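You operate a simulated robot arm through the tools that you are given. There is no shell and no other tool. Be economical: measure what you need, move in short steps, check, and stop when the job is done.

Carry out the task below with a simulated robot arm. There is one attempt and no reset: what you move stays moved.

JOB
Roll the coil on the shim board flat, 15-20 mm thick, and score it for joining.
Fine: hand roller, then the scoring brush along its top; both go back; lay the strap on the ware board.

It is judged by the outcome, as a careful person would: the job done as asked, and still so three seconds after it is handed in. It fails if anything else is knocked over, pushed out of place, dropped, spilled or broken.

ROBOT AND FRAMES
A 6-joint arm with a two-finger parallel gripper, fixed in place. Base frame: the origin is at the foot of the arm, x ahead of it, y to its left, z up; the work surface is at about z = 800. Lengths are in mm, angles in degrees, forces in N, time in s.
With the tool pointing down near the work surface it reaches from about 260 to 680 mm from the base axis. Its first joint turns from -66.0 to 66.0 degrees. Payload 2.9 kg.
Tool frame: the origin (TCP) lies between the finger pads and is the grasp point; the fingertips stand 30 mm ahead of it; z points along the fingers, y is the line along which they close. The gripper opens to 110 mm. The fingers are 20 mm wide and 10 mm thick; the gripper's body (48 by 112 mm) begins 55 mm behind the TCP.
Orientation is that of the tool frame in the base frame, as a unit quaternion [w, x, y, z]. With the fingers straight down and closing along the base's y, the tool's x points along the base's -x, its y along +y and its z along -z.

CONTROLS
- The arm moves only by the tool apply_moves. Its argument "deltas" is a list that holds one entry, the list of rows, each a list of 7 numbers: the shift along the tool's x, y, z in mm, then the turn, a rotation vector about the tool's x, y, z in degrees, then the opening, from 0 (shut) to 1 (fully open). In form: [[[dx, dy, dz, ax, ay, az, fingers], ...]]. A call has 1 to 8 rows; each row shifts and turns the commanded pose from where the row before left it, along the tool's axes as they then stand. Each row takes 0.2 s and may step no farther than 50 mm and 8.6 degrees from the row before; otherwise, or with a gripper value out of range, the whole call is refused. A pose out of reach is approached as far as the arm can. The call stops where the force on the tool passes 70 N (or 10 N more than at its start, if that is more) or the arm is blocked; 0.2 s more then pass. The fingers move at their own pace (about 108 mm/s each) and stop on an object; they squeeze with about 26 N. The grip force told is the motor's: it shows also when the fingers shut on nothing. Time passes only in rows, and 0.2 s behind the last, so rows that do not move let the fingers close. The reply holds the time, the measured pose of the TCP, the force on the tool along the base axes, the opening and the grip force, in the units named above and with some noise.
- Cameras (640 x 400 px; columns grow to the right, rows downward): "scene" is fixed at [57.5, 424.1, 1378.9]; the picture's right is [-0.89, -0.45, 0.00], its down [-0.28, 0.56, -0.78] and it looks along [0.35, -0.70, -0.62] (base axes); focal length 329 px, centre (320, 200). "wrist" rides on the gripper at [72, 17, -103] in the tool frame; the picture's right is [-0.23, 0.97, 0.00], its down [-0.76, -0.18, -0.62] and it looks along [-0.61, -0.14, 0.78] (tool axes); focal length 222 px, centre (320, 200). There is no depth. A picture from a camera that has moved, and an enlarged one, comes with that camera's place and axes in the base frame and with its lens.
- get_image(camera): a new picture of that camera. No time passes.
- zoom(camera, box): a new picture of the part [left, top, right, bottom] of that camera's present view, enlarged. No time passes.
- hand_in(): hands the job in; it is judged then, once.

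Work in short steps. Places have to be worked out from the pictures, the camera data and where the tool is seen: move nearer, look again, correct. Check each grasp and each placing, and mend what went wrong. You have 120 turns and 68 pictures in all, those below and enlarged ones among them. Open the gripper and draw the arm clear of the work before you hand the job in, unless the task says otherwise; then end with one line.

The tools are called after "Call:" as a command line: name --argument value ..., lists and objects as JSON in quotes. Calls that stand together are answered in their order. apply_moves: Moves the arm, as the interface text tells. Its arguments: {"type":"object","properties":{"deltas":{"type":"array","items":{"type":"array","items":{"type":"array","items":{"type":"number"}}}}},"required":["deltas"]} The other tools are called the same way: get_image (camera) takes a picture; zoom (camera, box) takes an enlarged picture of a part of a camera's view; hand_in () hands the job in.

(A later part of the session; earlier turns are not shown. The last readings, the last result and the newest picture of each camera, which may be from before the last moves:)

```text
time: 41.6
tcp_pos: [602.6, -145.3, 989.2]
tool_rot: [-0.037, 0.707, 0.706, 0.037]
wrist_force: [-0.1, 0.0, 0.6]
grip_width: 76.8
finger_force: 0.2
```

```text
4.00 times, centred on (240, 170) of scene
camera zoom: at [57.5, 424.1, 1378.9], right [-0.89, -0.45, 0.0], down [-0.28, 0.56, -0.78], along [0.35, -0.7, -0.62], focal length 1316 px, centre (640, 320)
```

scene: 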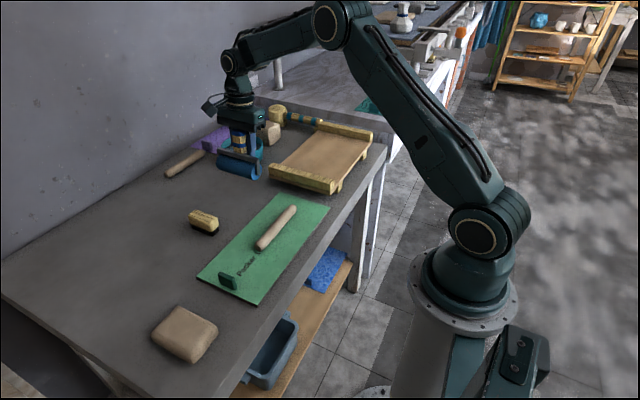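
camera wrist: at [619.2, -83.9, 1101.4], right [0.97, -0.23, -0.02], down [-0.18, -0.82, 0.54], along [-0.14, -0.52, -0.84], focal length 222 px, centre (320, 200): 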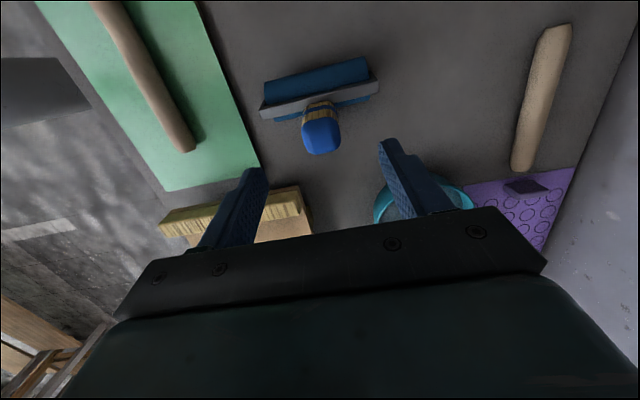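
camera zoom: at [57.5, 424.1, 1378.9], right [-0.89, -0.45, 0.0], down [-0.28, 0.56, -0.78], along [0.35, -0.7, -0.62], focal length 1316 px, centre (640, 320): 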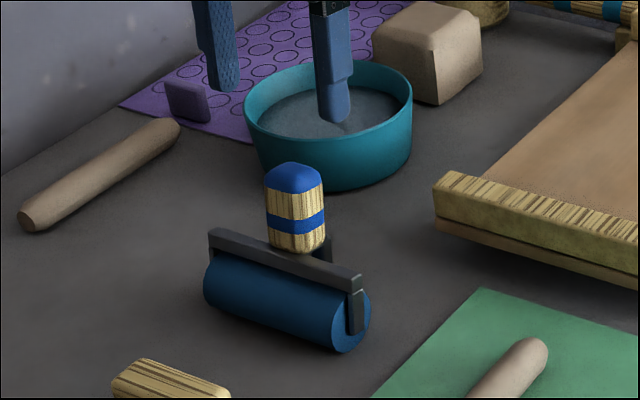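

The roller stands again at nearly its original place (handle top now ≈(602,-143)). I level the tool and turn back 90° to regrasp closing along y.

Call:
apply_moves --deltas '[[[0, 0, 0, 0, -6, 0, 1], [0, 0, 0, 0, 0, -8.5, 1], [0, 0, 0, 0, 0, -8.5, 1], [0, 0, 0, 0, 0, -8.5, 1], [0, 0, 0, 0, 0, -8.5, 1], [0, 0, 0, 0, 0, -8.5, 1], [0, 0, 0, 0, 0, -8.5, 1], [0, 0, 0, 0, 0, -8.5, 1]]]'

Call:
apply_moves --deltas '[[[0, 0, 0, 0, 0, -8.5, 1], [0, 0, 0, 0, 0, -8.5, 1], [0, 0, 0, 0, 0, -8.5, 1], [0, 0, 0, 0, 0, -5, 1], [0, 0, 0, 0, 0, 0, 1]]]'

Call:
zoom --camera "wrist" --box '[200, 60, 440, 260]'

```text
time: 43.4
tcp_pos: [602.3, -145.2, 989.4]
tool_rot: [0.0, 0.263, 0.965, 0.0]
wrist_force: [-1.0, -0.6, 0.6]
grip_width: 110.1
finger_force: 0.0
```

```text
time: 44.6
tcp_pos: [603.0, -145.4, 989.9]
tool_rot: [0.001, -0.001, 1.0, 0.001]
wrist_force: [-0.8, -0.8, 0.4]
grip_width: 110.1
finger_force: 0.0
```

```text
2.00 times, centred on (320, 160) of wrist
camera zoom: at [530.4, -129.2, 1093.7], right [0.23, 0.97, 0.0], down [0.76, -0.18, 0.62], along [0.61, -0.14, -0.78], focal length 444 px, centre (320, 280)
```

zoom: 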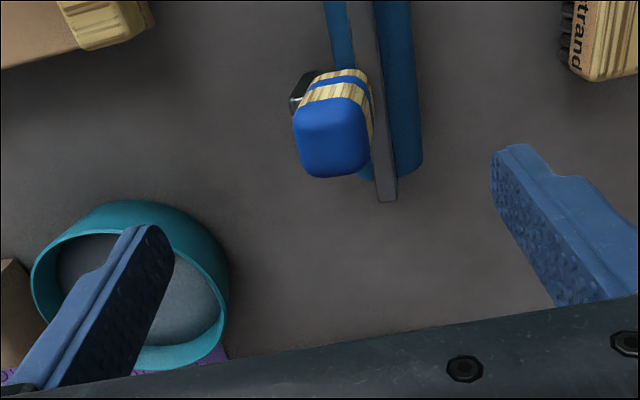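

Handle top ≈(602,-140), bar at y≈-119. I tilt 8°, narrow the opening to ~50 mm, and descend along the handle until just above its frame.

Call:
apply_moves --deltas '[[[1, -6, 0, -4, 0, 0, 0.6], [0, 0, 0, -4, 0, 0, 0.46], [0, 0, 25, 0, 0, 0, 0.46], [0, 0, 15, 0, 0, 0, 0.46], [0, 0, 0, 0, 0, 0, 0.46]]]'

Call:
zoom --camera "wrist" --box '[200, 60, 440, 260]'

```text
time: 45.8
tcp_pos: [601.7, -146.8, 948.9]
tool_rot: [0.0, -0.001, 0.998, 0.069]
wrist_force: [-0.6, 0.1, 0.3]
grip_width: 50.6
finger_force: 0.0
```

```text
2.00 times, centred on (320, 160) of wrist
camera zoom: at [529.4, -144.4, 1056.0], right [0.23, 0.96, 0.14], down [0.76, -0.26, 0.59], along [0.61, -0.03, -0.79], focal length 444 px, centre (320, 280)
```

zoom: 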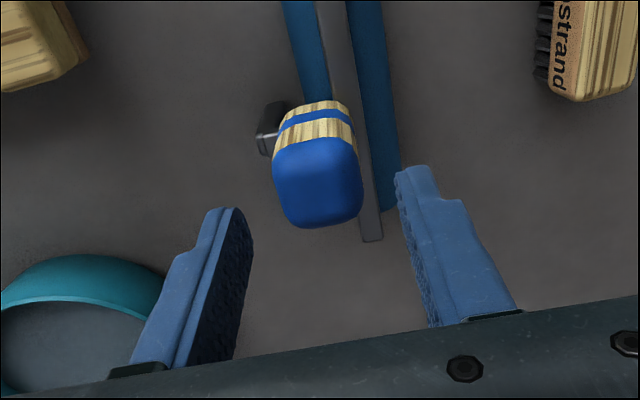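

Aligned. I descend to z≈889, then creep down to feel the frame.

Call:
apply_moves --deltas '[[[0, 0, 30, 0, 0, 0, 0.46], [0, 0, 22, 0, 0, 0, 0.46], [0, 0, 8, 0, 0, 0, 0.46]]]'

Call:
apply_moves --deltas '[[[0, 0, 1.5, 0, 0, 0, 0.46], [0, 0, 1.5, 0, 0, 0, 0.46]]]'

Call:
apply_moves --deltas '[[[0, 0, 1.5, 0, 0, 0, 0.46], [0, 0, 1.5, 0, 0, 0, 0.46]]]'

```text
time: 46.6
tcp_pos: [601.6, -140.7, 890.8]
tool_rot: [0.0, -0.001, 0.998, 0.07]
wrist_force: [0.1, -0.7, 0.8]
grip_width: 50.9
finger_force: 0.0
```

```text
time: 47.2
tcp_pos: [601.8, -137.9, 888.3]
tool_rot: [0.0, 0.0, 0.998, 0.07]
wrist_force: [-0.1, 0.5, 0.3]
grip_width: 50.8
finger_force: 0.0
```

```text
time: 47.8
tcp_pos: [602.4, -138.1, 885.3]
tool_rot: [0.001, 0.0, 0.998, 0.071]
wrist_force: [-0.3, -0.2, -0.2]
grip_width: 50.7
finger_force: 0.0
```

Call:
apply_moves --deltas '[[[0, 0, 1.5, 0, 0, 0, 0.46], [0, 0, 1.5, 0, 0, 0, 0.46]]]'

Call:
apply_moves --deltas '[[[0, 0, 1.5, 0, 0, 0, 0.46], [0, 0, 0, 0, 0, 0, 0.46]]]'

```text
time: 48.4
tcp_pos: [601.3, -138.4, 883.4]
tool_rot: [0.003, 0.0, 0.998, 0.069]
wrist_force: [-3.2, -2.9, 19.1]
grip_width: 50.3
finger_force: 0.1
```

```text
time: 49.0
tcp_pos: [602.1, -138.5, 884.3]
tool_rot: [0.003, 0.0, 0.998, 0.069]
wrist_force: [-6.2, -5.2, 35.3]
grip_width: 50.3
finger_force: 0.0
```

Frame contact at TCP 884 (tips at 854). I back off ~3 mm of command and close on the handle.

Call:
apply_moves --deltas '[[[0, 0, -3, 0, 0, 0, 0.46], [0, 0, 0, 0, 0, 0, 0.2], [0, 0, 0, 0, 0, 0, 0], [0, 0, 0, 0, 0, 0, 0]]]'

Call:
apply_moves --deltas '[[[0, 0.3, -2, 0, 0, 0, 0], [0, 0.4, -3, 0, 0, 0, 0], [0, 0.5, -4, 0, 0, 0, 0], [0, 0.8, -6, 0, 0, 0, 0], [0, 1.2, -9, 0, 0, 0, 0], [0, 1.5, -11, 0, 0, 0, 0], [0, 1.5, -11, 0, 0, 0, 0]]]'

Call:
zoom --camera "scene" --box '[195, 120, 285, 220]'

```text
time: 50.0
tcp_pos: [602.9, -135.8, 884.9]
tool_rot: [0.002, -0.001, 0.998, 0.07]
wrist_force: [3.3, 10.2, 26.7]
grip_width: 38.3
finger_force: 26.0
```

```text
time: 51.6
tcp_pos: [601.6, -137.4, 928.4]
tool_rot: [0.0, 0.0, 0.998, 0.07]
wrist_force: [0.2, -0.8, -3.1]
grip_width: 36.8
finger_force: 26.2
```

```text
4.00 times, centred on (240, 170) of scene
camera zoom: at [57.5, 424.1, 1378.9], right [-0.89, -0.45, 0.0], down [-0.28, 0.56, -0.78], along [0.35, -0.7, -0.62], focal length 1316 px, centre (640, 320)
```

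zoom: 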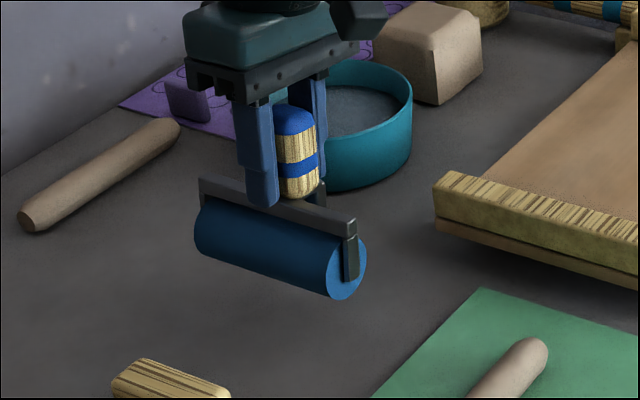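

Good: the front finger sits right on the bar. I raise, tilt it 20° so that the leg rises, and carry it to the bare board beyond the coil's +y end.

Call:
apply_moves --deltas '[[[0, 1.5, -15, 0, 0, 0, 0], [0, 1.5, -15, 5, 0, 0, 0], [0, 0, 0, 5, 0, 0, 0], [10, 0, 0, 5, 0, 0, 0], [25, 0, 0, 5, 0, 0, 0], [30, 0, 0, 0, 0, 0, 0], [30, 0, 0, 0, 0, 0, 0], [30, 0, 0, 0, 0, 0, 0]]]'

Call:
apply_moves --deltas '[[[30, 10, -2, 0, 0, 0, 0], [25, 29, -6.2, 0, 0, 0, 0], [0, 30, -6.4, 0, 0, 0, 0], [0, 30, -6.4, 0, 0, 0, 0], [0, 30, -6.4, 0, 0, 0, 0], [0, 30, -6.4, 0, 0, 0, 0], [0, 23, -4.9, 0, 0, 0, 0], [0, 10, -2.1, 0, 0, 0, 0]]]'

```text
time: 53.4
tcp_pos: [478.7, -138.5, 958.1]
tool_rot: [0.0, 0.001, 0.994, -0.105]
wrist_force: [-0.3, 0.8, -3.5]
grip_width: 36.7
finger_force: 26.1
```

```text
time: 55.2
tcp_pos: [421.1, 58.8, 958.2]
tool_rot: [0.0, 0.0, 0.995, -0.104]
wrist_force: [-1.0, -0.1, -2.8]
grip_width: 36.9
finger_force: 26.5
```

Now lower toward the board: 50 mm, then small steps.

Call:
apply_moves --deltas '[[[0, 3.1, 14.7, 0, 0, 0, 0], [0, 4.2, 19.6, 0, 0, 0, 0], [0, 2.1, 9.8, 0, 0, 0, 0], [0, 0.8, 3.9, 0, 0, 0, 0], [0, 0.4, 2, 0, 0, 0, 0]]]'

Call:
apply_moves --deltas '[[[0, 0.4, 2, 0, 0, 0, 0], [0, 0.4, 2, 0, 0, 0, 0]]]'

Call:
apply_moves --deltas '[[[0, 0.4, 2, 0, 0, 0, 0], [0, 0.4, 2, 0, 0, 0, 0]]]'

```text
time: 56.4
tcp_pos: [421.8, 58.4, 909.2]
tool_rot: [0.002, 0.002, 0.995, -0.104]
wrist_force: [-1.7, 0.5, 18.9]
grip_width: 36.3
finger_force: 26.3
```

```text
time: 57.1
tcp_pos: [422.7, 58.3, 908.7]
tool_rot: [0.005, 0.001, 0.995, -0.104]
wrist_force: [-5.1, 1.3, 17.3]
grip_width: 36.4
finger_force: 26.0
stopped in row 2: the force on the tool passed its limit (the readings are from after the stop); the commanded pose is now the measured one
```

```text
time: 57.7
tcp_pos: [424.4, 59.1, 907.8]
tool_rot: [0.007, 0.002, 0.995, -0.104]
wrist_force: [-15.1, 8.3, 66.3]
grip_width: 36.6
finger_force: 25.9
```

Very firm now: board contact at TCP ≈908.5 with 66 N and no slip. I check by picture before relying on it.

Call:
zoom --camera "scene" --box '[190, 180, 310, 290]'

```text
3.64 times, centred on (250, 235) of scene
camera zoom: at [56.3, 424.3, 1378.9], right [-0.89, -0.45, 0.0], down [-0.28, 0.56, -0.78], along [0.35, -0.7, -0.62], focal length 1196 px, centre (574, 73)
```

zoom: 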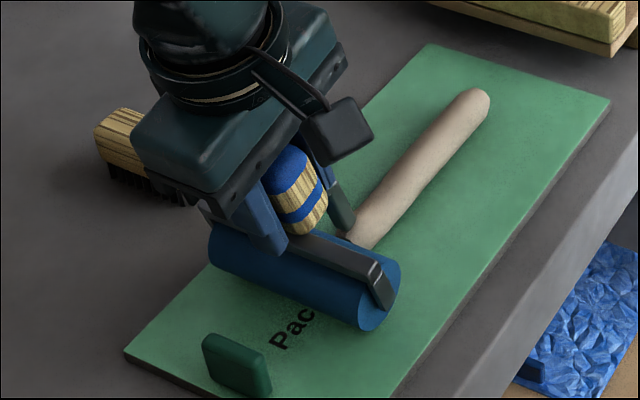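

The roller sits on the board as expected. Reference: board = TCP ≈908.5, so 17 mm ≈ TCP 925.5. I lift to ~945 and go above the coil's middle.

Call:
apply_moves --deltas '[[[0, -1, -4.9, 0, 0, 0, 0], [0, -2.1, -9.8, 0, 0, 0, 0], [0, -4.2, -19.6, 0, 0, 0, 0], [2, -24.5, 4, 0, 0, 0, 0], [0, -30, 6.4, 0, 0, 0, 0], [0, -30, 6.4, 0, 0, 0, 0], [0, -30, 6.4, 0, 0, 0, 0], [0, -10, 2, 0, 0, 0, 0]]]'

Call:
apply_moves --deltas '[[[0, 0.8, 3.9, 0, 0, 0, 0], [0, 0.4, 2, 0, 0, 0, 0]]]'

```text
time: 59.5
tcp_pos: [422.8, -69.0, 939.3]
tool_rot: [0.004, 0.001, 0.995, -0.103]
wrist_force: [0.0, -0.3, -2.8]
grip_width: 36.4
finger_force: 25.6
```

```text
time: 60.1
tcp_pos: [422.4, -66.6, 933.8]
tool_rot: [0.003, 0.001, 0.995, -0.104]
wrist_force: [0.0, -0.1, -3.7]
grip_width: 36.2
finger_force: 25.6
```

Call:
apply_moves --deltas '[[[0, 0.4, 2, 0, 0, 0, 0], [0, 0.2, 1, 0, 0, 0, 0]]]'

Call:
apply_moves --deltas '[[[0, 0.4, 2, 0, 0, 0, 0], [0, 0.2, 1, 0, 0, 0, 0]]]'

Call:
apply_moves --deltas '[[[0, 0.2, 1, 0, 0, 0, 0], [0, 0, 0, 0, 0, 0, 0]]]'

```text
time: 60.7
tcp_pos: [422.2, -67.8, 930.1]
tool_rot: [0.005, 0.0, 0.995, -0.103]
wrist_force: [0.0, 0.4, -2.7]
grip_width: 36.5
finger_force: 25.8
```

```text
time: 61.3
tcp_pos: [423.4, -66.6, 928.1]
tool_rot: [0.005, 0.001, 0.995, -0.103]
wrist_force: [0.8, -0.5, -2.6]
grip_width: 36.4
finger_force: 25.8
```

```text
time: 61.9
tcp_pos: [421.0, -67.3, 927.5]
tool_rot: [0.004, 0.0, 0.995, -0.103]
wrist_force: [-0.4, -0.1, -1.5]
grip_width: 36.4
finger_force: 25.5
```

Call:
apply_moves --deltas '[[[0, 0.2, 1, 0, 0, 0, 0], [0, 0, 0, 0, 0, 0, 0]]]'

Call:
apply_moves --deltas '[[[0, 0.2, 1, 0, 0, 0, 0], [0, 0, 0, 0, 0, 0, 0]]]'

Call:
apply_moves --deltas '[[[0, 0.2, 1, 0, 0, 0, 0], [0, 0, 0, 0, 0, 0, 0]]]'

```text
time: 62.5
tcp_pos: [421.8, -67.4, 925.9]
tool_rot: [0.003, 0.0, 0.995, -0.103]
wrist_force: [-0.5, -0.5, -2.0]
grip_width: 36.3
finger_force: 26.3
```

```text
time: 63.1
tcp_pos: [422.9, -67.0, 925.2]
tool_rot: [0.005, 0.001, 0.995, -0.104]
wrist_force: [-1.1, 0.5, 8.3]
grip_width: 36.5
finger_force: 26.4
```

```text
time: 63.7
tcp_pos: [423.5, -67.0, 924.5]
tool_rot: [0.004, 0.002, 0.995, -0.103]
wrist_force: [0.7, 0.8, 13.9]
grip_width: 36.5
finger_force: 25.9
```

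Contact at ≈925.3, i.e. about 17 mm over my board reference, which doesn't match the coil's ~25 mm look. I take a close look at the contact.

Call:
zoom --camera "scene" --box '[245, 185, 315, 255]'

```text
5.71 times, centred on (280, 220) of scene
camera zoom: at [57.3, 424.2, 1378.9], right [-0.89, -0.45, 0.0], down [-0.28, 0.56, -0.78], along [0.35, -0.7, -0.62], focal length 1880 px, centre (549, 86)
```

zoom: 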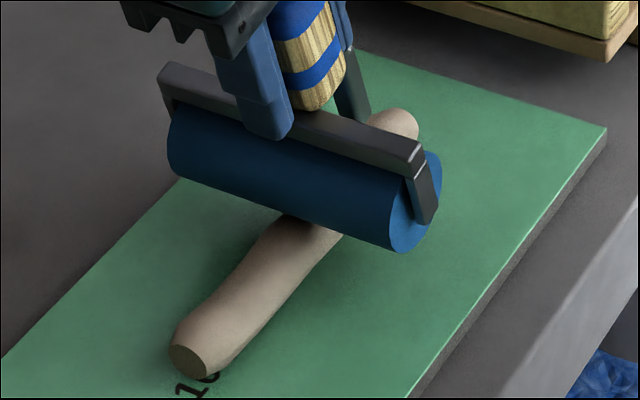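

The clay is visibly being flattened under the roller. I raise ~1 mm (aiming at ~17 mm) and roll slowly toward the +y end.

Call:
apply_moves --deltas '[[[0, -0.2, -0.8, 0, 0, 0, 0], [0, 7.8, -1.7, 0, 0, 0, 0], [0, 7.8, -1.7, 0, 0, 0, 0], [0, 7.8, -1.7, 0, 0, 0, 0], [0, 7.8, -1.7, 0, 0, 0, 0]]]'

Call:
zoom --camera "scene" --box '[240, 190, 320, 260]'

```text
time: 64.9
tcp_pos: [419.0, -35.8, 923.6]
tool_rot: [0.003, 0.001, 0.995, -0.104]
wrist_force: [-0.4, -0.4, -2.8]
grip_width: 36.5
finger_force: 26.3
```

```text
5.71 times, centred on (280, 225) of scene
camera zoom: at [57.5, 424.1, 1378.9], right [-0.89, -0.45, 0.0], down [-0.28, 0.56, -0.78], along [0.35, -0.7, -0.62], focal length 1880 px, centre (549, 57)
```

zoom: 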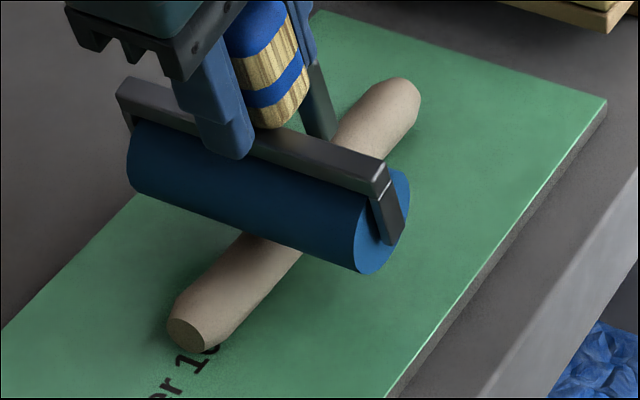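

No force here, so I need to see the coil's state. I lift clear toward +y and look.

Call:
apply_moves --deltas '[[[0, -1, -4.9, 0, 0, 0, 0], [0, -4.2, -19.6, 0, 0, 0, 0], [0, 30, -26, 0, 0, 0, 0], [0, 40, -26, 0, 0, 0, 0], [0, 40, -8.5, 0, 0, 0, 0]]]'

Call:
zoom --camera "scene" --box '[240, 190, 320, 260]'

```text
time: 66.1
tcp_pos: [420.9, 84.8, 984.7]
tool_rot: [0.005, 0.002, 0.995, -0.104]
wrist_force: [0.2, -1.0, -2.4]
grip_width: 36.5
finger_force: 26.3
```

```text
5.71 times, centred on (280, 225) of scene
camera zoom: at [57.6, 424.1, 1378.9], right [-0.89, -0.45, 0.0], down [-0.28, 0.56, -0.78], along [0.35, -0.7, -0.62], focal length 1880 px, centre (549, 57)
```

zoom: 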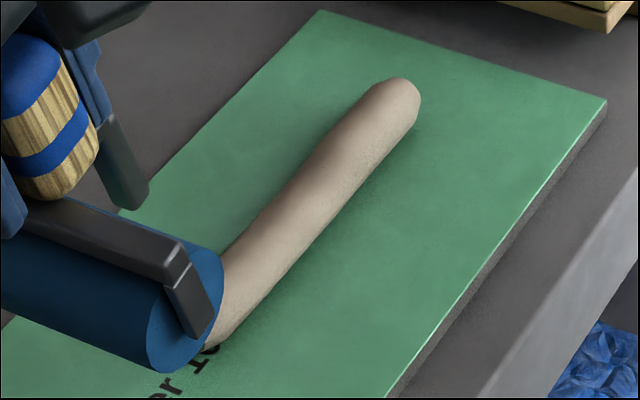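

The middle seems partly flattened, the ends still full. I return above the middle, go down to ~926, and roll outward to the +y end.

Call:
apply_moves --deltas '[[[0, -40, 8.5, 0, 0, 0, 0], [0, -40, 8.5, 0, 0, 0, 0], [0, -36, 25, 0, 0, 0, 0], [0, 3, 25, 0, 0, 0, 0], [0, 1, 5, 0, 0, 0, 0], [0, 0, 0, 0, 0, 0, 0]]]'

```text
time: 67.5
tcp_pos: [420.2, -39.6, 937.2]
tool_rot: [0.004, 0.001, 0.995, -0.103]
wrist_force: [-0.4, -0.6, -3.6]
grip_width: 36.5
finger_force: 25.4
```

Call:
apply_moves --deltas '[[[0, 1.2, 5.9, 0, 0, 0, 0], [0, 1.2, 5.5, 0, 0, 0, 0], [0, 0, 0, 0, 0, 0, 0], [0, 7.8, -1.7, 0, 0, 0, 0], [0, 7.8, -1.7, 0, 0, 0, 0], [0, 7.8, -1.7, 0, 0, 0, 0]]]'

Call:
apply_moves --deltas '[[[0, 7.8, -1.7, 0, 0, 0, 0], [0, 7.8, -1.7, 0, 0, 0, 0], [0, 7.8, -1.7, 0, 0, 0, 0]]]'

Call:
apply_moves --deltas '[[[0, 7.8, -1.7, 0, 0, 0, 0], [0, 7.8, -1.7, 0, 0, 0, 0]]]'

```text
time: 68.9
tcp_pos: [421.5, -16.4, 927.1]
tool_rot: [0.004, 0.002, 0.995, -0.104]
wrist_force: [1.2, -0.7, -2.7]
grip_width: 36.2
finger_force: 26.1
```

```text
time: 69.7
tcp_pos: [421.9, 7.6, 927.5]
tool_rot: [0.004, 0.001, 0.995, -0.104]
wrist_force: [0.3, 0.1, -2.9]
grip_width: 36.4
finger_force: 26.1
```

```text
time: 70.3
tcp_pos: [421.6, 23.6, 926.8]
tool_rot: [0.004, 0.002, 0.995, -0.103]
wrist_force: [-0.2, 0.4, -1.7]
grip_width: 36.1
finger_force: 26.4
```

No force even at the end — so my reference was likely false: at y≈59 the roller's support foot was over the coil's end. By geometry board contact should be TCP ≈899. I recalibrate at y≈75, where the foot clears the coil and the roller clears the tab.

Call:
apply_moves --deltas '[[[0, -1.7, -7.8, 0, 0, 0, 0], [0, 19.6, -4.2, 0, 0, 0, 0], [0, 19.6, -4.2, 0, 0, 0, 0], [0, 11, -2.3, 0, 0, 0, 0], [0, 2.5, 11.8, 0, 0, 0, 0], [0, 2.5, 11.8, 0, 0, 0, 0]]]'

Call:
apply_moves --deltas '[[[0, 0.8, 3.9, 0, 0, 0, 0], [0, 0.4, 2, 0, 0, 0, 0]]]'

Call:
apply_moves --deltas '[[[0, 0.4, 2, 0, 0, 0, 0], [0, 0.2, 1, 0, 0, 0, 0]]]'

```text
time: 71.7
tcp_pos: [420.2, 74.7, 911.6]
tool_rot: [0.003, 0.001, 0.995, -0.103]
wrist_force: [0.4, 0.3, -1.8]
grip_width: 36.5
finger_force: 26.0
```

```text
time: 72.3
tcp_pos: [420.0, 73.9, 905.2]
tool_rot: [0.004, 0.001, 0.995, -0.104]
wrist_force: [-0.7, 0.2, -3.6]
grip_width: 36.5
finger_force: 25.9
```

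```text
time: 72.9
tcp_pos: [420.5, 74.7, 903.2]
tool_rot: [0.004, 0.0, 0.995, -0.104]
wrist_force: [0.1, 0.5, -2.3]
grip_width: 36.0
finger_force: 25.9
```

Confirmed: at 903 it's still free here. I continue in small steps.

Call:
apply_moves --deltas '[[[0, 0.3, 1.5, 0, 0, 0, 0], [0, 0.2, 1, 0, 0, 0, 0]]]'

Call:
apply_moves --deltas '[[[0, 0.2, 1, 0, 0, 0, 0], [0, 0.2, 1, 0, 0, 0, 0]]]'

Call:
apply_moves --deltas '[[[0, 0.2, 1, 0, 0, 0, 0], [0, 0, 0, 0, 0, 0, 0]]]'

```text
time: 73.5
tcp_pos: [421.3, 73.9, 899.9]
tool_rot: [0.003, 0.001, 0.995, -0.104]
wrist_force: [-5.4, -0.8, 8.0]
grip_width: 36.4
finger_force: 25.6
```

```text
time: 74.1
tcp_pos: [421.7, 74.5, 897.5]
tool_rot: [0.004, 0.002, 0.995, -0.103]
wrist_force: [-10.4, -0.8, 24.4]
grip_width: 36.5
finger_force: 26.2
```

```text
time: 74.7
tcp_pos: [422.5, 75.6, 898.8]
tool_rot: [0.007, 0.002, 0.995, -0.103]
wrist_force: [-13.5, 0.4, 45.9]
grip_width: 36.6
finger_force: 26.2
```

Board reference is now TCP ≈899.5 with the foot clear. So coil height ≈26 mm, and the target is TCP ≈916.5–917 for ~17 mm. I lift and return to the coil's middle.

Call:
apply_moves --deltas '[[[0, -1, -4.9, 0, 0, 0, 0], [0, -4.2, -19.6, 0, 0, 0, 0], [0, -4.2, -19.6, 0, 0, 0, 0], [0, -38, 8.1, 0, 0, 0, 0], [0, -38, 8.1, 0, 0, 0, 0], [0, -38, 8.1, 0, 0, 0, 0], [0, -24, 5.1, 0, 0, 0, 0], [0, 0, 0, 0, 0, 0, 0]]]'

Call:
apply_moves --deltas '[[[0, 2.1, 9.8, 0, 0, 0, 0], [0, 1.9, 8.8, 0, 0, 0, 0], [0, 0, 0, 0, 0, 0, 0]]]'

```text
time: 76.5
tcp_pos: [421.4, -65.4, 942.6]
tool_rot: [0.004, 0.0, 0.995, -0.104]
wrist_force: [0.3, -0.9, -2.8]
grip_width: 36.7
finger_force: 26.3
```

```text
time: 77.3
tcp_pos: [422.0, -66.3, 923.5]
tool_rot: [0.004, 0.0, 0.995, -0.104]
wrist_force: [1.1, -0.6, -3.3]
grip_width: 36.6
finger_force: 26.5
```

Call:
apply_moves --deltas '[[[0, 0.4, 2, 0, 0, 0, 0], [0, 0, 0, 0, 0, 0, 0]]]'

Call:
apply_moves --deltas '[[[0, 0.4, 2, 0, 0, 0, 0], [0, 0, 0, 0, 0, 0, 0]]]'

```text
time: 77.9
tcp_pos: [423.1, -67.3, 922.5]
tool_rot: [0.005, 0.002, 0.994, -0.105]
wrist_force: [-3.4, -0.1, 19.2]
grip_width: 36.6
finger_force: 26.0
```

```text
time: 78.5
tcp_pos: [423.6, -66.5, 921.7]
tool_rot: [0.008, 0.002, 0.995, -0.104]
wrist_force: [-6.3, 0.7, 50.0]
grip_width: 36.8
finger_force: 26.2
```

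50 N at 921.7 — the clay resists firmly. I roll now toward +y at this depth, in short strokes.

Call:
apply_moves --deltas '[[[0, 4, -0.9, 0, 0, 0, 0], [0, 5, -1.1, 0, 0, 0, 0], [0, 5, -1.1, 0, 0, 0, 0], [0, 5, -1.1, 0, 0, 0, 0], [0, 5, -1.1, 0, 0, 0, 0]]]'

Call:
apply_moves --deltas '[[[0, 7.8, -1.7, 0, 0, 0, 0], [0, 7.8, -1.7, 0, 0, 0, 0], [0, 7.8, -1.7, 0, 0, 0, 0], [0, 7.8, -1.7, 0, 0, 0, 0]]]'

```text
time: 79.7
tcp_pos: [423.2, -40.2, 921.6]
tool_rot: [0.008, 0.001, 0.995, -0.104]
wrist_force: [2.6, 0.5, 44.1]
grip_width: 36.6
finger_force: 26.2
```

```text
time: 80.7
tcp_pos: [422.4, -9.9, 920.7]
tool_rot: [0.007, 0.001, 0.995, -0.103]
wrist_force: [3.4, -0.5, 39.6]
grip_width: 36.8
finger_force: 25.7
```

Rolling works well (≈40 N, z≈921). I finish to the +y end, then roll back through to the -y end.

Call:
apply_moves --deltas '[[[0, 7.8, -1.7, 0, 0, 0, 0], [0, 7.8, -1.7, 0, 0, 0, 0], [0, 7.8, -1.7, 0, 0, 0, 0]]]'

Call:
apply_moves --deltas '[[[0, -7.4, 3.5, 0, 0, 0, 0], [0, -7.8, 1.7, 0, 0, 0, 0], [0, -9.8, 2.1, 0, 0, 0, 0], [0, -9.8, 2.1, 0, 0, 0, 0], [0, -9.8, 2.1, 0, 0, 0, 0], [0, -9.8, 2.1, 0, 0, 0, 0], [0, -9.8, 2.1, 0, 0, 0, 0]]]'

```text
time: 81.5
tcp_pos: [423.0, 13.5, 919.7]
tool_rot: [0.006, 0.0, 0.995, -0.103]
wrist_force: [7.8, -0.1, 25.8]
grip_width: 36.8
finger_force: 25.6
```

```text
time: 83.1
tcp_pos: [421.4, -52.0, 918.8]
tool_rot: [0.008, 0.001, 0.995, -0.104]
wrist_force: [-2.5, 0.2, 46.6]
grip_width: 36.7
finger_force: 25.6
```

Call:
apply_moves --deltas '[[[0, -5.1, -0.1, 0, 0, 0, 0], [0, -7.8, 1.7, 0, 0, 0, 0], [0, -7.8, 1.7, 0, 0, 0, 0], [0, -7.8, 1.7, 0, 0, 0, 0]]]'

Call:
apply_moves --deltas '[[[0, -7.8, 1.7, 0, 0, 0, 0], [0, -7.8, 1.7, 0, 0, 0, 0], [0, -7.8, 1.7, 0, 0, 0, 0], [0, -7.8, 1.7, 0, 0, 0, 0]]]'

Call:
apply_moves --deltas '[[[0, -7.8, 1.7, 0, 0, 0, 0], [0, -7.8, 1.7, 0, 0, 0, 0], [0, -7.8, 1.7, 0, 0, 0, 0]]]'

```text
time: 84.1
tcp_pos: [421.2, -80.5, 917.7]
tool_rot: [0.005, 0.001, 0.995, -0.104]
wrist_force: [5.2, 0.5, 20.7]
grip_width: 36.8
finger_force: 26.5
```

```text
time: 85.1
tcp_pos: [421.0, -111.5, 917.1]
tool_rot: [0.002, 0.001, 0.995, -0.103]
wrist_force: [0.1, 0.2, 8.4]
grip_width: 36.7
finger_force: 26.2
```

```text
time: 85.9
tcp_pos: [421.6, -137.6, 918.1]
tool_rot: [0.003, 0.0, 0.995, -0.103]
wrist_force: [-0.9, 0.2, -3.5]
grip_width: 36.5
finger_force: 25.4
```

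Force faded toward the -y end. I lift clear and look at the clay.

Call:
apply_moves --deltas '[[[0, -2.1, -9.8, 0, 0, 0, 0], [0, -4.2, -19.6, 0, 0, 0, 0], [0, -20, -36, 0, 0, 0, 0], [0, -25, -35, 0, 0, 0, 0]]]'

Call:
zoom --camera "scene" --box '[240, 190, 320, 260]'

Call:
get_image --camera "wrist"

```text
time: 86.9
tcp_pos: [423.3, -166.0, 1026.8]
tool_rot: [0.004, 0.001, 0.995, -0.103]
wrist_force: [0.1, 0.5, -3.6]
grip_width: 36.6
finger_force: 26.2
```

```text
5.71 times, centred on (280, 225) of scene
camera zoom: at [57.5, 424.1, 1378.9], right [-0.89, -0.45, 0.0], down [-0.28, 0.56, -0.78], along [0.35, -0.7, -0.62], focal length 1880 px, centre (549, 57)
```

zoom: 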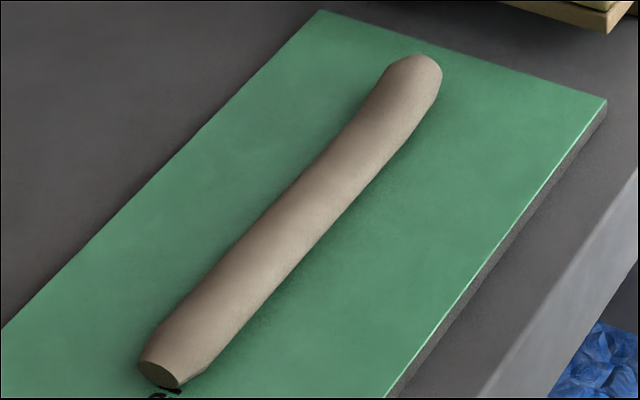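

```text
22 pictures are left
camera wrist: at [350.2, -128.2, 1125.7], right [0.23, 0.95, -0.2], down [0.76, -0.05, 0.65], along [0.61, -0.3, -0.73], focal length 222 px, centre (320, 200)
```

wrist: 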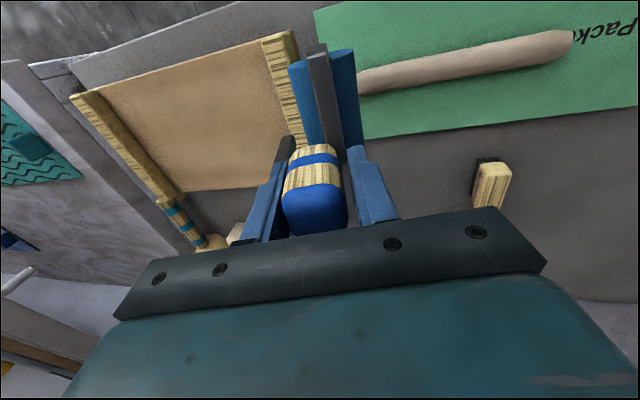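

The clay has lengthened to y≈-162…+38 and looks flatter. I make another pass from the -y side at ~916.5, reading forces along the way.

Call:
apply_moves --deltas '[[[0, 20, 36, 0, 0, 0, 0], [0, 20, 36, 0, 0, 0, 0], [0, 12, 16, 0, 0, 0, 0], [0, 3, 8, 0, 0, 0, 0], [0, 0, 0, 0, 0, 0, 0]]]'

```text
time: 88.1
tcp_pos: [420.5, -132.9, 921.0]
tool_rot: [0.004, 0.0, 0.995, -0.102]
wrist_force: [0.0, 0.2, -1.9]
grip_width: 36.6
finger_force: 26.3
```

Call:
apply_moves --deltas '[[[0, 0.4, 2, 0, 0, 0, 0], [0, 0.4, 2, 0, 0, 0, 0], [0, 0, 0, 0, 0, 0, 0]]]'

Call:
apply_moves --deltas '[[[0, 0.2, 1, 0, 0, 0, 0], [0, 0, 0, 0, 0, 0, 0]]]'

Call:
zoom --camera "scene" --box '[250, 170, 330, 240]'

```text
time: 88.9
tcp_pos: [420.2, -132.8, 917.2]
tool_rot: [0.005, 0.001, 0.995, -0.104]
wrist_force: [-1.0, 0.2, -1.8]
grip_width: 36.5
finger_force: 25.8
```

```text
time: 89.5
tcp_pos: [420.9, -132.8, 916.8]
tool_rot: [0.005, 0.002, 0.994, -0.105]
wrist_force: [-2.3, 0.2, 5.8]
grip_width: 36.1
finger_force: 26.3
```

```text
5.71 times, centred on (290, 205) of scene
camera zoom: at [57.4, 424.2, 1378.9], right [-0.89, -0.45, 0.0], down [-0.28, 0.56, -0.78], along [0.35, -0.7, -0.62], focal length 1880 px, centre (491, 171)
```

zoom: 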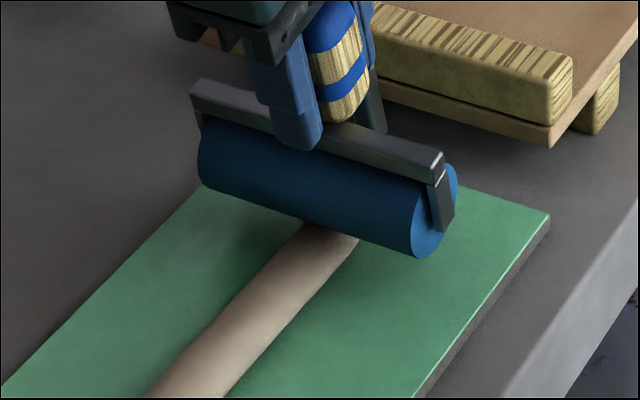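

Contact at 916.9 at y=-133, so that end is already ≈17.3 mm. I roll from here to +y at the same height, reading the forces.

Call:
apply_moves --deltas '[[[0, 9.8, -2.1, 0, 0, 0, 0], [0, 9.8, -2.1, 0, 0, 0, 0], [0, 9.8, -2.1, 0, 0, 0, 0], [0, 9.8, -2.1, 0, 0, 0, 0]]]'

Call:
apply_moves --deltas '[[[0, 9.8, -2.1, 0, 0, 0, 0], [0, 9.8, -2.1, 0, 0, 0, 0], [0, 9.8, -2.1, 0, 0, 0, 0], [0, 9.8, -2.1, 0, 0, 0, 0]]]'

Call:
apply_moves --deltas '[[[0, 9.8, -2.1, 0, 0, 0, 0], [0, 9.8, -2.1, 0, 0, 0, 0], [0, 9.8, -2.1, 0, 0, 0, 0], [0, 9.8, -2.1, 0, 0, 0, 0]]]'

Call:
apply_moves --deltas '[[[0, 9.8, -2.1, 0, 0, 0, 0], [0, 9.8, -2.1, 0, 0, 0, 0], [0, 9.8, -2.1, 0, 0, 0, 0]]]'

```text
time: 90.5
tcp_pos: [421.4, -91.8, 916.0]
tool_rot: [0.006, 0.0, 0.995, -0.104]
wrist_force: [-0.5, -0.1, 12.3]
grip_width: 36.3
finger_force: 25.6
```

```text
time: 91.5
tcp_pos: [421.6, -51.5, 915.2]
tool_rot: [0.005, 0.002, 0.995, -0.104]
wrist_force: [1.0, 0.0, 19.4]
grip_width: 36.6
finger_force: 26.5
```

```text
time: 92.5
tcp_pos: [420.8, -12.2, 916.7]
tool_rot: [0.004, 0.001, 0.995, -0.104]
wrist_force: [3.3, -1.3, 6.3]
grip_width: 36.6
finger_force: 25.9
```

```text
time: 93.3
tcp_pos: [418.5, 17.9, 916.0]
tool_rot: [0.003, 0.001, 0.995, -0.104]
wrist_force: [0.7, -0.5, -0.8]
grip_width: 36.3
finger_force: 25.7
```

Forces are small and even (z≈916). I extend to the +y end, then one full pass back to the -y end to even it out.

Call:
apply_moves --deltas '[[[0, 9.8, -2.1, 0, 0, 0, 0], [0, 9.8, -2.1, 0, 0, 0, 0], [0, 0, 0, 0, 0, 0, 0], [0, -14.7, 3.1, 0, 0, 0, 0], [0, -14.7, 3.1, 0, 0, 0, 0], [0, -14.7, 3.1, 0, 0, 0, 0], [0, -14.7, 3.1, 0, 0, 0, 0]]]'

Call:
apply_moves --deltas '[[[0, -14.7, 3.1, 0, 0, 0, 0], [0, -14.7, 3.1, 0, 0, 0, 0], [0, -14.7, 3.1, 0, 0, 0, 0], [0, -14.7, 3.1, 0, 0, 0, 0], [0, -14.7, 3.1, 0, 0, 0, 0], [0, -14.7, 3.1, 0, 0, 0, 0], [0, -14.7, 3.1, 0, 0, 0, 0], [0, -14.7, 3.1, 0, 0, 0, 0]]]'

Call:
apply_moves --deltas '[[[0, -9.8, 2.1, 0, 0, 0, 0], [0, -9.8, 2.1, 0, 0, 0, 0], [0, 0, 0, 0, 0, 0, 0]]]'

```text
time: 94.9
tcp_pos: [422.3, -23.6, 916.6]
tool_rot: [0.004, 0.0, 0.995, -0.103]
wrist_force: [-0.3, -1.5, -2.2]
grip_width: 36.3
finger_force: 26.3
```

```text
time: 96.7
tcp_pos: [420.9, -143.3, 917.2]
tool_rot: [0.005, 0.001, 0.995, -0.104]
wrist_force: [-0.2, 0.2, -3.1]
grip_width: 36.7
finger_force: 26.1
```

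```text
time: 97.5
tcp_pos: [421.3, -163.3, 916.5]
tool_rot: [0.004, 0.001, 0.995, -0.104]
wrist_force: [0.3, 0.6, -2.9]
grip_width: 36.4
finger_force: 25.7
```

The strap is even at ≈17 mm. I now lift, tilt the roller back upright and carry it home (target TCP x≈600, y≈-146.5, the original spot).

Call:
apply_moves --deltas '[[[0, -2.1, -9.8, 0, 0, 0, 0], [0, -4.2, -19.6, 0, 0, 0, 0], [0, -4.2, -19.6, 0, 0, 0, 0], [-10, 0, 0, -5, 0, 0, 0], [-25, 0, 0, -5, 0, 0, 0], [-30, 0, 0, -5, 0, 0, 0], [-30, 0, 0, -5, 0, 0, 0], [-30, 0, 0, 0, 0, 0, 0]]]'

Call:
apply_moves --deltas '[[[-30, 8, 1, 0, 0, 0, 0], [-20, 8, 1, 0, 0, 0, 0], [-4, 0, 0, 0, 0, 0, 0], [0, 0, 0, 0, 0, 0, 0]]]'

```text
time: 99.3
tcp_pos: [545.3, -162.8, 968.9]
tool_rot: [0.004, 0.0, 0.997, 0.071]
wrist_force: [0.3, 1.0, -3.5]
grip_width: 36.6
finger_force: 25.7
```

```text
time: 100.3
tcp_pos: [599.7, -146.2, 971.0]
tool_rot: [0.005, 0.001, 0.998, 0.07]
wrist_force: [0.8, 0.2, -3.0]
grip_width: 36.1
finger_force: 26.4
```

Above home. I lower to z≈888, then creep down to contact.

Call:
apply_moves --deltas '[[[0, -4.2, 29.7, 0, 0, 0, 0], [0, -4.2, 29.7, 0, 0, 0, 0], [0, -2.1, 14.8, 0, 0, 0, 0], [0, -0.7, 5, 0, 0, 0, 0], [0, 0, 0, 0, 0, 0, 0]]]'

Call:
apply_moves --deltas '[[[0, -0.3, 2, 0, 0, 0, 0], [0, -0.3, 2, 0, 0, 0, 0]]]'

Call:
apply_moves --deltas '[[[0, -0.2, 1.5, 0, 0, 0, 0], [0, 0, 0, 0, 0, 0, 0]]]'

```text
time: 101.5
tcp_pos: [600.2, -144.9, 888.2]
tool_rot: [0.005, -0.001, 0.998, 0.07]
wrist_force: [-0.9, 0.7, -2.6]
grip_width: 36.5
finger_force: 25.8
```

```text
time: 102.1
tcp_pos: [599.3, -145.8, 885.6]
tool_rot: [0.004, 0.0, 0.998, 0.07]
wrist_force: [-5.9, -0.3, 8.3]
grip_width: 36.2
finger_force: 26.6
```

```text
time: 102.7
tcp_pos: [600.3, -145.5, 885.8]
tool_rot: [0.005, 0.0, 0.998, 0.07]
wrist_force: [-8.4, -0.2, 24.5]
grip_width: 36.8
finger_force: 26.0
```

Touchdown. I ease off, open, and rise along the handle.

Call:
apply_moves --deltas '[[[0, 0.2, -1.5, 0, 0, 0, 0], [0, 0, 0, 0, 0, 0, 0.3], [0, 0, 0, 0, 0, 0, 0.46], [0, 0, -10, 0, 0, 0, 0.46], [0, 0, -25, 0, 0, 0, 0.5], [0, 0, -35, 0, 0, 0, 0.6], [0, 0, -35, 4, 0, 0, 0.6], [0, 0, 0, 4, 0, 0, 0.6]]]'

Call:
get_image --camera "scene"

Call:
get_image --camera "wrist"

```text
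time: 104.5
tcp_pos: [599.5, -161.9, 987.3]
tool_rot: [0.004, -0.001, 1.0, 0.0]
wrist_force: [0.4, -0.9, -0.2]
grip_width: 65.9
finger_force: 0.0
```

```text
20 pictures are left
```

scene: 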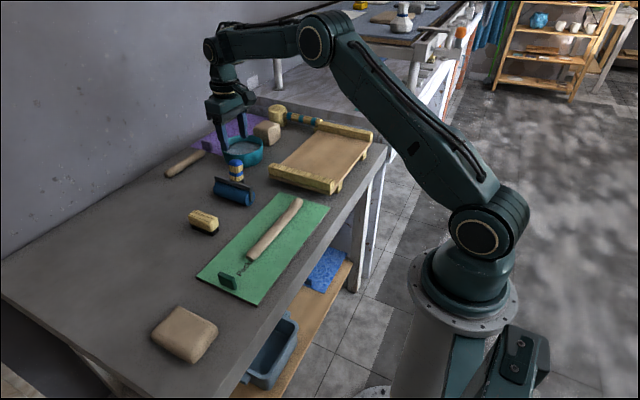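

```text
19 pictures are left
camera wrist: at [527.1, -144.9, 1091.4], right [0.23, 0.97, 0.0], down [0.76, -0.18, 0.63], along [0.61, -0.14, -0.78], focal length 222 px, centre (320, 200)
```

wrist: 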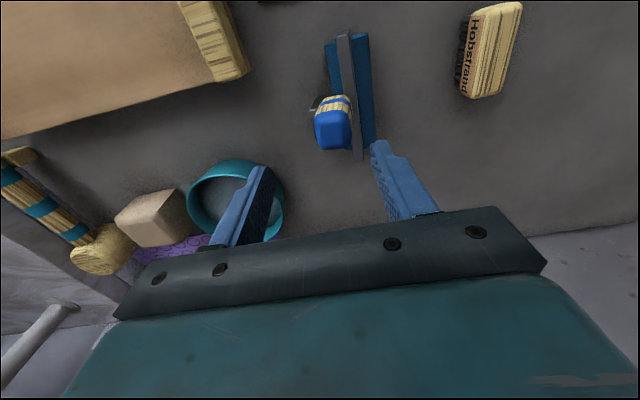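

The roller is back at its original spot. Next the brush, at ≈(590,10); I move above it and look.

Call:
apply_moves --deltas '[[[3, 43, 0, 0, 0, 0, 0.7], [3, 43, 0, 0, 0, 0, 0.7], [3, 43, 0, 0, 0, 0, 0.7], [0, 42, 0, 0, 0, 0, 0.7], [0, 0, 40, 0, 0, 0, 0.7], [0, 0, 0, 0, 0, 0, 0.7]]]'

Call:
get_image --camera "wrist"

```text
time: 105.9
tcp_pos: [590.8, 8.3, 950.1]
tool_rot: [0.004, 0.0, 1.0, 0.001]
wrist_force: [0.7, 0.0, -0.2]
grip_width: 77.2
finger_force: 0.1
```

```text
18 pictures are left
camera wrist: at [518.4, 25.5, 1053.6], right [0.23, 0.97, 0.0], down [0.76, -0.18, 0.63], along [0.61, -0.14, -0.78], focal length 222 px, centre (320, 200)
```

wrist: 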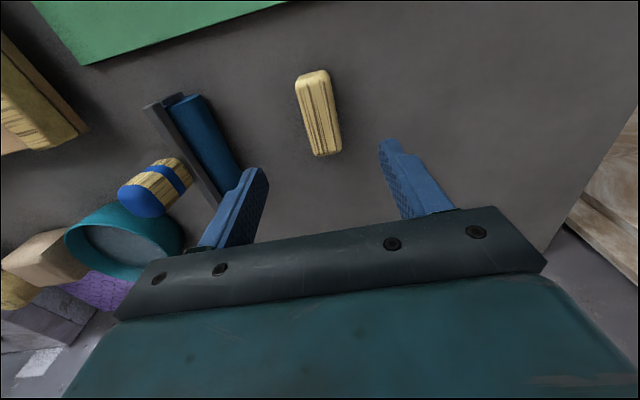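

Brush: centre ≈(588,9.5), 72 mm along x, yaw ≈-4°, ~32 mm wide. I align, descend with opening ~77 mm, and grip its wooden body with the tips above the bristles.

Call:
apply_moves --deltas '[[[2.8, 1.2, 30, 0, 0, 4, 0.7], [0, 0, 35, 0, 0, 0, 0.7], [0, 0, 25, 0, 0, 0, 0.7], [0, 0, 12, 0, 0, 0, 0.7], [0, 0, 0, 0, 0, 0, 0.7]]]'

Call:
zoom --camera "scene" --box '[170, 180, 240, 250]'

```text
time: 107.1
tcp_pos: [588.5, 10.2, 846.5]
tool_rot: [0.005, 0.035, 0.999, 0.0]
wrist_force: [-1.1, 0.0, -0.7]
grip_width: 76.8
finger_force: 0.0
```

```text
5.71 times, centred on (205, 215) of scene
camera zoom: at [57.5, 424.1, 1378.9], right [-0.89, -0.45, 0.0], down [-0.28, 0.56, -0.78], along [0.35, -0.7, -0.62], focal length 1880 px, centre (977, 114)
```

zoom: 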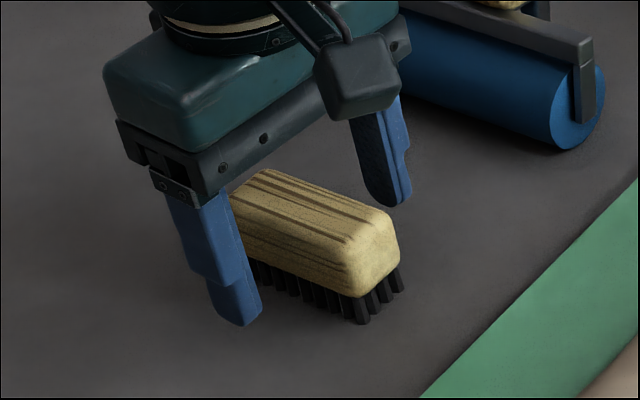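

Fingers straddle the wood at a good height. I close and lift.

Call:
apply_moves --deltas '[[[0, 0, 0, 0, 0, 0, 0.3], [0, 0, 0, 0, 0, 0, 0], [0, 0, 0, 0, 0, 0, 0], [0, 0, 0, 0, 0, 0, 0]]]'

Call:
apply_moves --deltas '[[[0, 0, -3, 0, 0, 0, 0], [0, 0, -8, 0, 0, 0, 0], [0, 0, -15, 0, 0, 0, 0], [0, 0, -20, 0, 0, 0, 0], [0, 0, -20, 0, 0, -4, 0], [0, 0, 0, 0, 0, 0, 0]]]'

Call:
zoom --camera "scene" --box '[150, 150, 330, 290]'

```text
time: 108.1
tcp_pos: [589.5, 9.8, 845.5]
tool_rot: [0.004, 0.036, 0.999, 0.002]
wrist_force: [0.2, -0.4, 0.9]
grip_width: 31.4
finger_force: 26.2
```

```text
time: 109.5
tcp_pos: [588.8, 10.7, 913.9]
tool_rot: [0.005, 0.0, 1.0, 0.001]
wrist_force: [0.0, -0.8, -0.8]
grip_width: 31.6
finger_force: 25.7
```

```text
2.86 times, centred on (240, 220) of scene
camera zoom: at [57.5, 424.1, 1378.9], right [-0.89, -0.45, 0.0], down [-0.28, 0.56, -0.78], along [0.35, -0.7, -0.62], focal length 940 px, centre (549, 143)
```

zoom: 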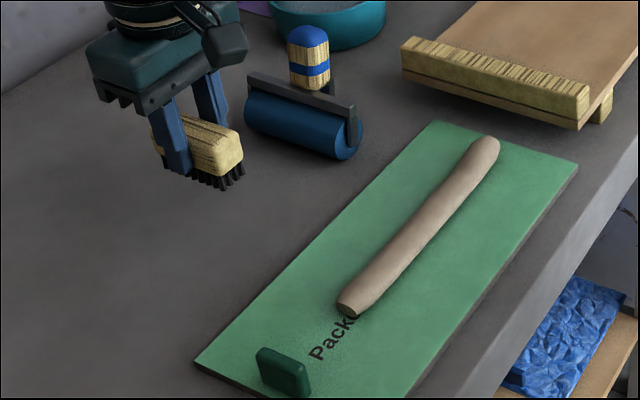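

The brush is secured (bristles ≈46 mm below TCP). The strap spans y≈-175…50 at x≈422. I move over its +y end at safe height and descend toward it.

Call:
apply_moves --deltas '[[[30, 6, 0, 0, 0, 0, 0], [40, 8, 0, 0, 0, 0, 0], [40, 8, 0, 0, 0, 0, 0], [40, 8, 0, 0, 0, 0, 0], [16, 0, 0, 0, 0, 0, 0], [0, 0, 20, 0, 0, 0, 0], [0, 0, 16, 0, 0, 0, 0]]]'

Call:
apply_moves --deltas '[[[0, 0, 2, 0, 0, 0, 0], [0, 0, 1.5, 0, 0, 0, 0]]]'

Call:
apply_moves --deltas '[[[0, 0, 1.5, 0, 0, 0, 0], [0, 0, 0, 0, 0, 0, 0]]]'

```text
time: 111.1
tcp_pos: [423.6, 40.1, 874.7]
tool_rot: [0.005, 0.0, 1.0, 0.001]
wrist_force: [0.0, 0.4, -1.0]
grip_width: 31.3
finger_force: 26.0
```

```text
time: 111.7
tcp_pos: [422.3, 40.4, 872.4]
tool_rot: [0.004, 0.001, 1.0, 0.0]
wrist_force: [-4.4, -2.6, 14.4]
grip_width: 31.3
finger_force: 25.9
```

```text
time: 112.3
tcp_pos: [423.1, 41.0, 870.7]
tool_rot: [0.006, 0.001, 1.0, 0.0]
wrist_force: [-1.6, -6.4, 24.6]
grip_width: 31.5
finger_force: 26.1
```

Contact at TCP ≈873 confirms ~17 mm thickness. I ease to ~12 N and draw the brush along the top toward -y.

Call:
apply_moves --deltas '[[[0, 0, -1.2, 0, 0, 0, 0], [0, -10, 0, 0, 0, 0, 0], [0, -12, 0, 0, 0, 0, 0], [0, -12, 0, 0, 0, 0, 0]]]'

Call:
zoom --camera "scene" --box '[230, 190, 310, 270]'

```text
time: 113.3
tcp_pos: [423.7, 7.3, 870.3]
tool_rot: [0.006, -0.001, 1.0, 0.002]
wrist_force: [0.0, 8.9, 17.3]
grip_width: 31.4
finger_force: 26.6
```

```text
5.00 times, centred on (270, 230) of scene
camera zoom: at [57.3, 424.3, 1378.8], right [-0.89, -0.45, 0.0], down [-0.28, 0.56, -0.78], along [0.35, -0.7, -0.62], focal length 1645 px, centre (570, 50)
```

zoom: 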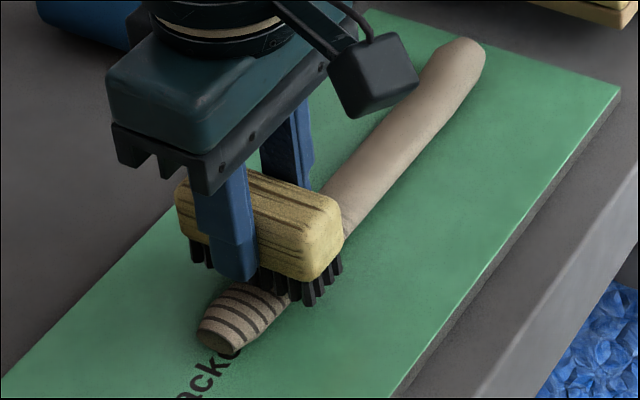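

Score marks appear behind the brush. I continue steadily to the -y end.

Call:
apply_moves --deltas '[[[0, -12, -0.3, 0, 0, 0, 0], [0, -12, 0, 0, 0, 0, 0], [0, -12, 0, 0, 0, 0, 0], [0, -12, 0, 0, 0, 0, 0], [0, -12, 0, 0, 0, 0, 0]]]'

Call:
apply_moves --deltas '[[[0, -12, 0, 0, 0, 0, 0], [0, -12, 0, 0, 0, 0, 0], [0, -12, 0, 0, 0, 0, 0], [0, -12, 0, 0, 0, 0, 0]]]'

Call:
apply_moves --deltas '[[[0, -12, 0, 0, 0, 0, 0], [0, -12, 0, 0, 0, 0, 0], [0, -12, 0, 0, 0, 0, 0], [0, -12, 0, 0, 0, 0, 0], [0, -10, 0, 0, 0, 0, 0]]]'

Call:
zoom --camera "scene" --box '[230, 180, 330, 270]'

```text
time: 114.5
tcp_pos: [421.3, -54.4, 869.9]
tool_rot: [0.004, 0.0, 1.0, 0.0]
wrist_force: [-1.7, 0.8, 0.0]
grip_width: 31.4
finger_force: 25.8
```

```text
time: 115.5
tcp_pos: [422.2, -101.1, 870.2]
tool_rot: [0.003, 0.0, 1.0, 0.001]
wrist_force: [-0.3, 2.8, 6.7]
grip_width: 31.7
finger_force: 26.3
```

```text
time: 116.7
tcp_pos: [422.2, -158.8, 871.7]
tool_rot: [0.004, -0.001, 1.0, 0.001]
wrist_force: [-0.3, -0.6, 0.0]
grip_width: 31.6
finger_force: 26.2
```

```text
4.44 times, centred on (280, 225) of scene
camera zoom: at [57.5, 424.1, 1378.9], right [-0.89, -0.45, 0.0], down [-0.28, 0.56, -0.78], along [0.35, -0.7, -0.62], focal length 1462 px, centre (498, 89)
```

zoom: 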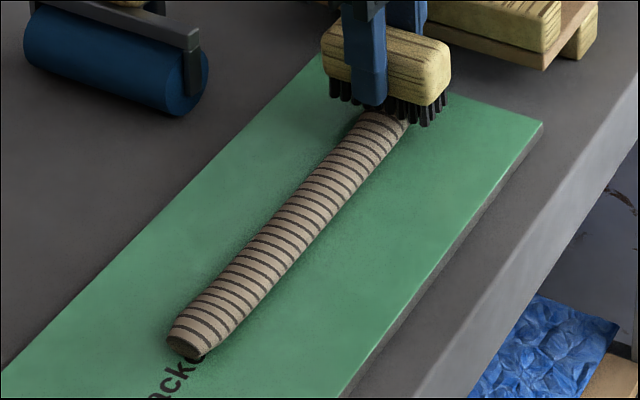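

The strap is scored along its length. I finish the last ~14 mm, lift, and carry the brush home.

Call:
apply_moves --deltas '[[[0, -8, 0, 0, 0, 0, 0], [0, -6, 0, 0, 0, 0, 0], [0, 0, -20, 0, 0, 0, 0], [0, 0, -45, 0, 0, 0, 0], [-40, 35, 0, 0, 0, 0, 0], [-35, 35, 0, 0, 0, 0, 0], [-35, 35, 0, 0, 0, 0, 0], [-30, 35, 0, 0, 0, 0, 0]]]'

Call:
apply_moves --deltas '[[[-27, 40, 0, 0, 0, 4, 0], [0, 2, 0, 0, 0, 0, 0], [0, 0, 30, 0, 0, 0, 0], [0, 0, 30, 0, 0, 0, 0], [0, 0, 0, 0, 0, 0, 0]]]'

```text
refused: row 5 steps farther than a row can; nothing moved
```

```text
time: 117.7
tcp_pos: [452.7, -117.4, 839.1]
tool_rot: [0.01, 0.036, 0.999, 0.0]
wrist_force: [-8.8, 2.9, 14.1]
grip_width: 31.7
finger_force: 26.2
stopped in row 4: the force on the tool passed its limit (the readings are from after the stop); the commanded pose is now the measured one
```

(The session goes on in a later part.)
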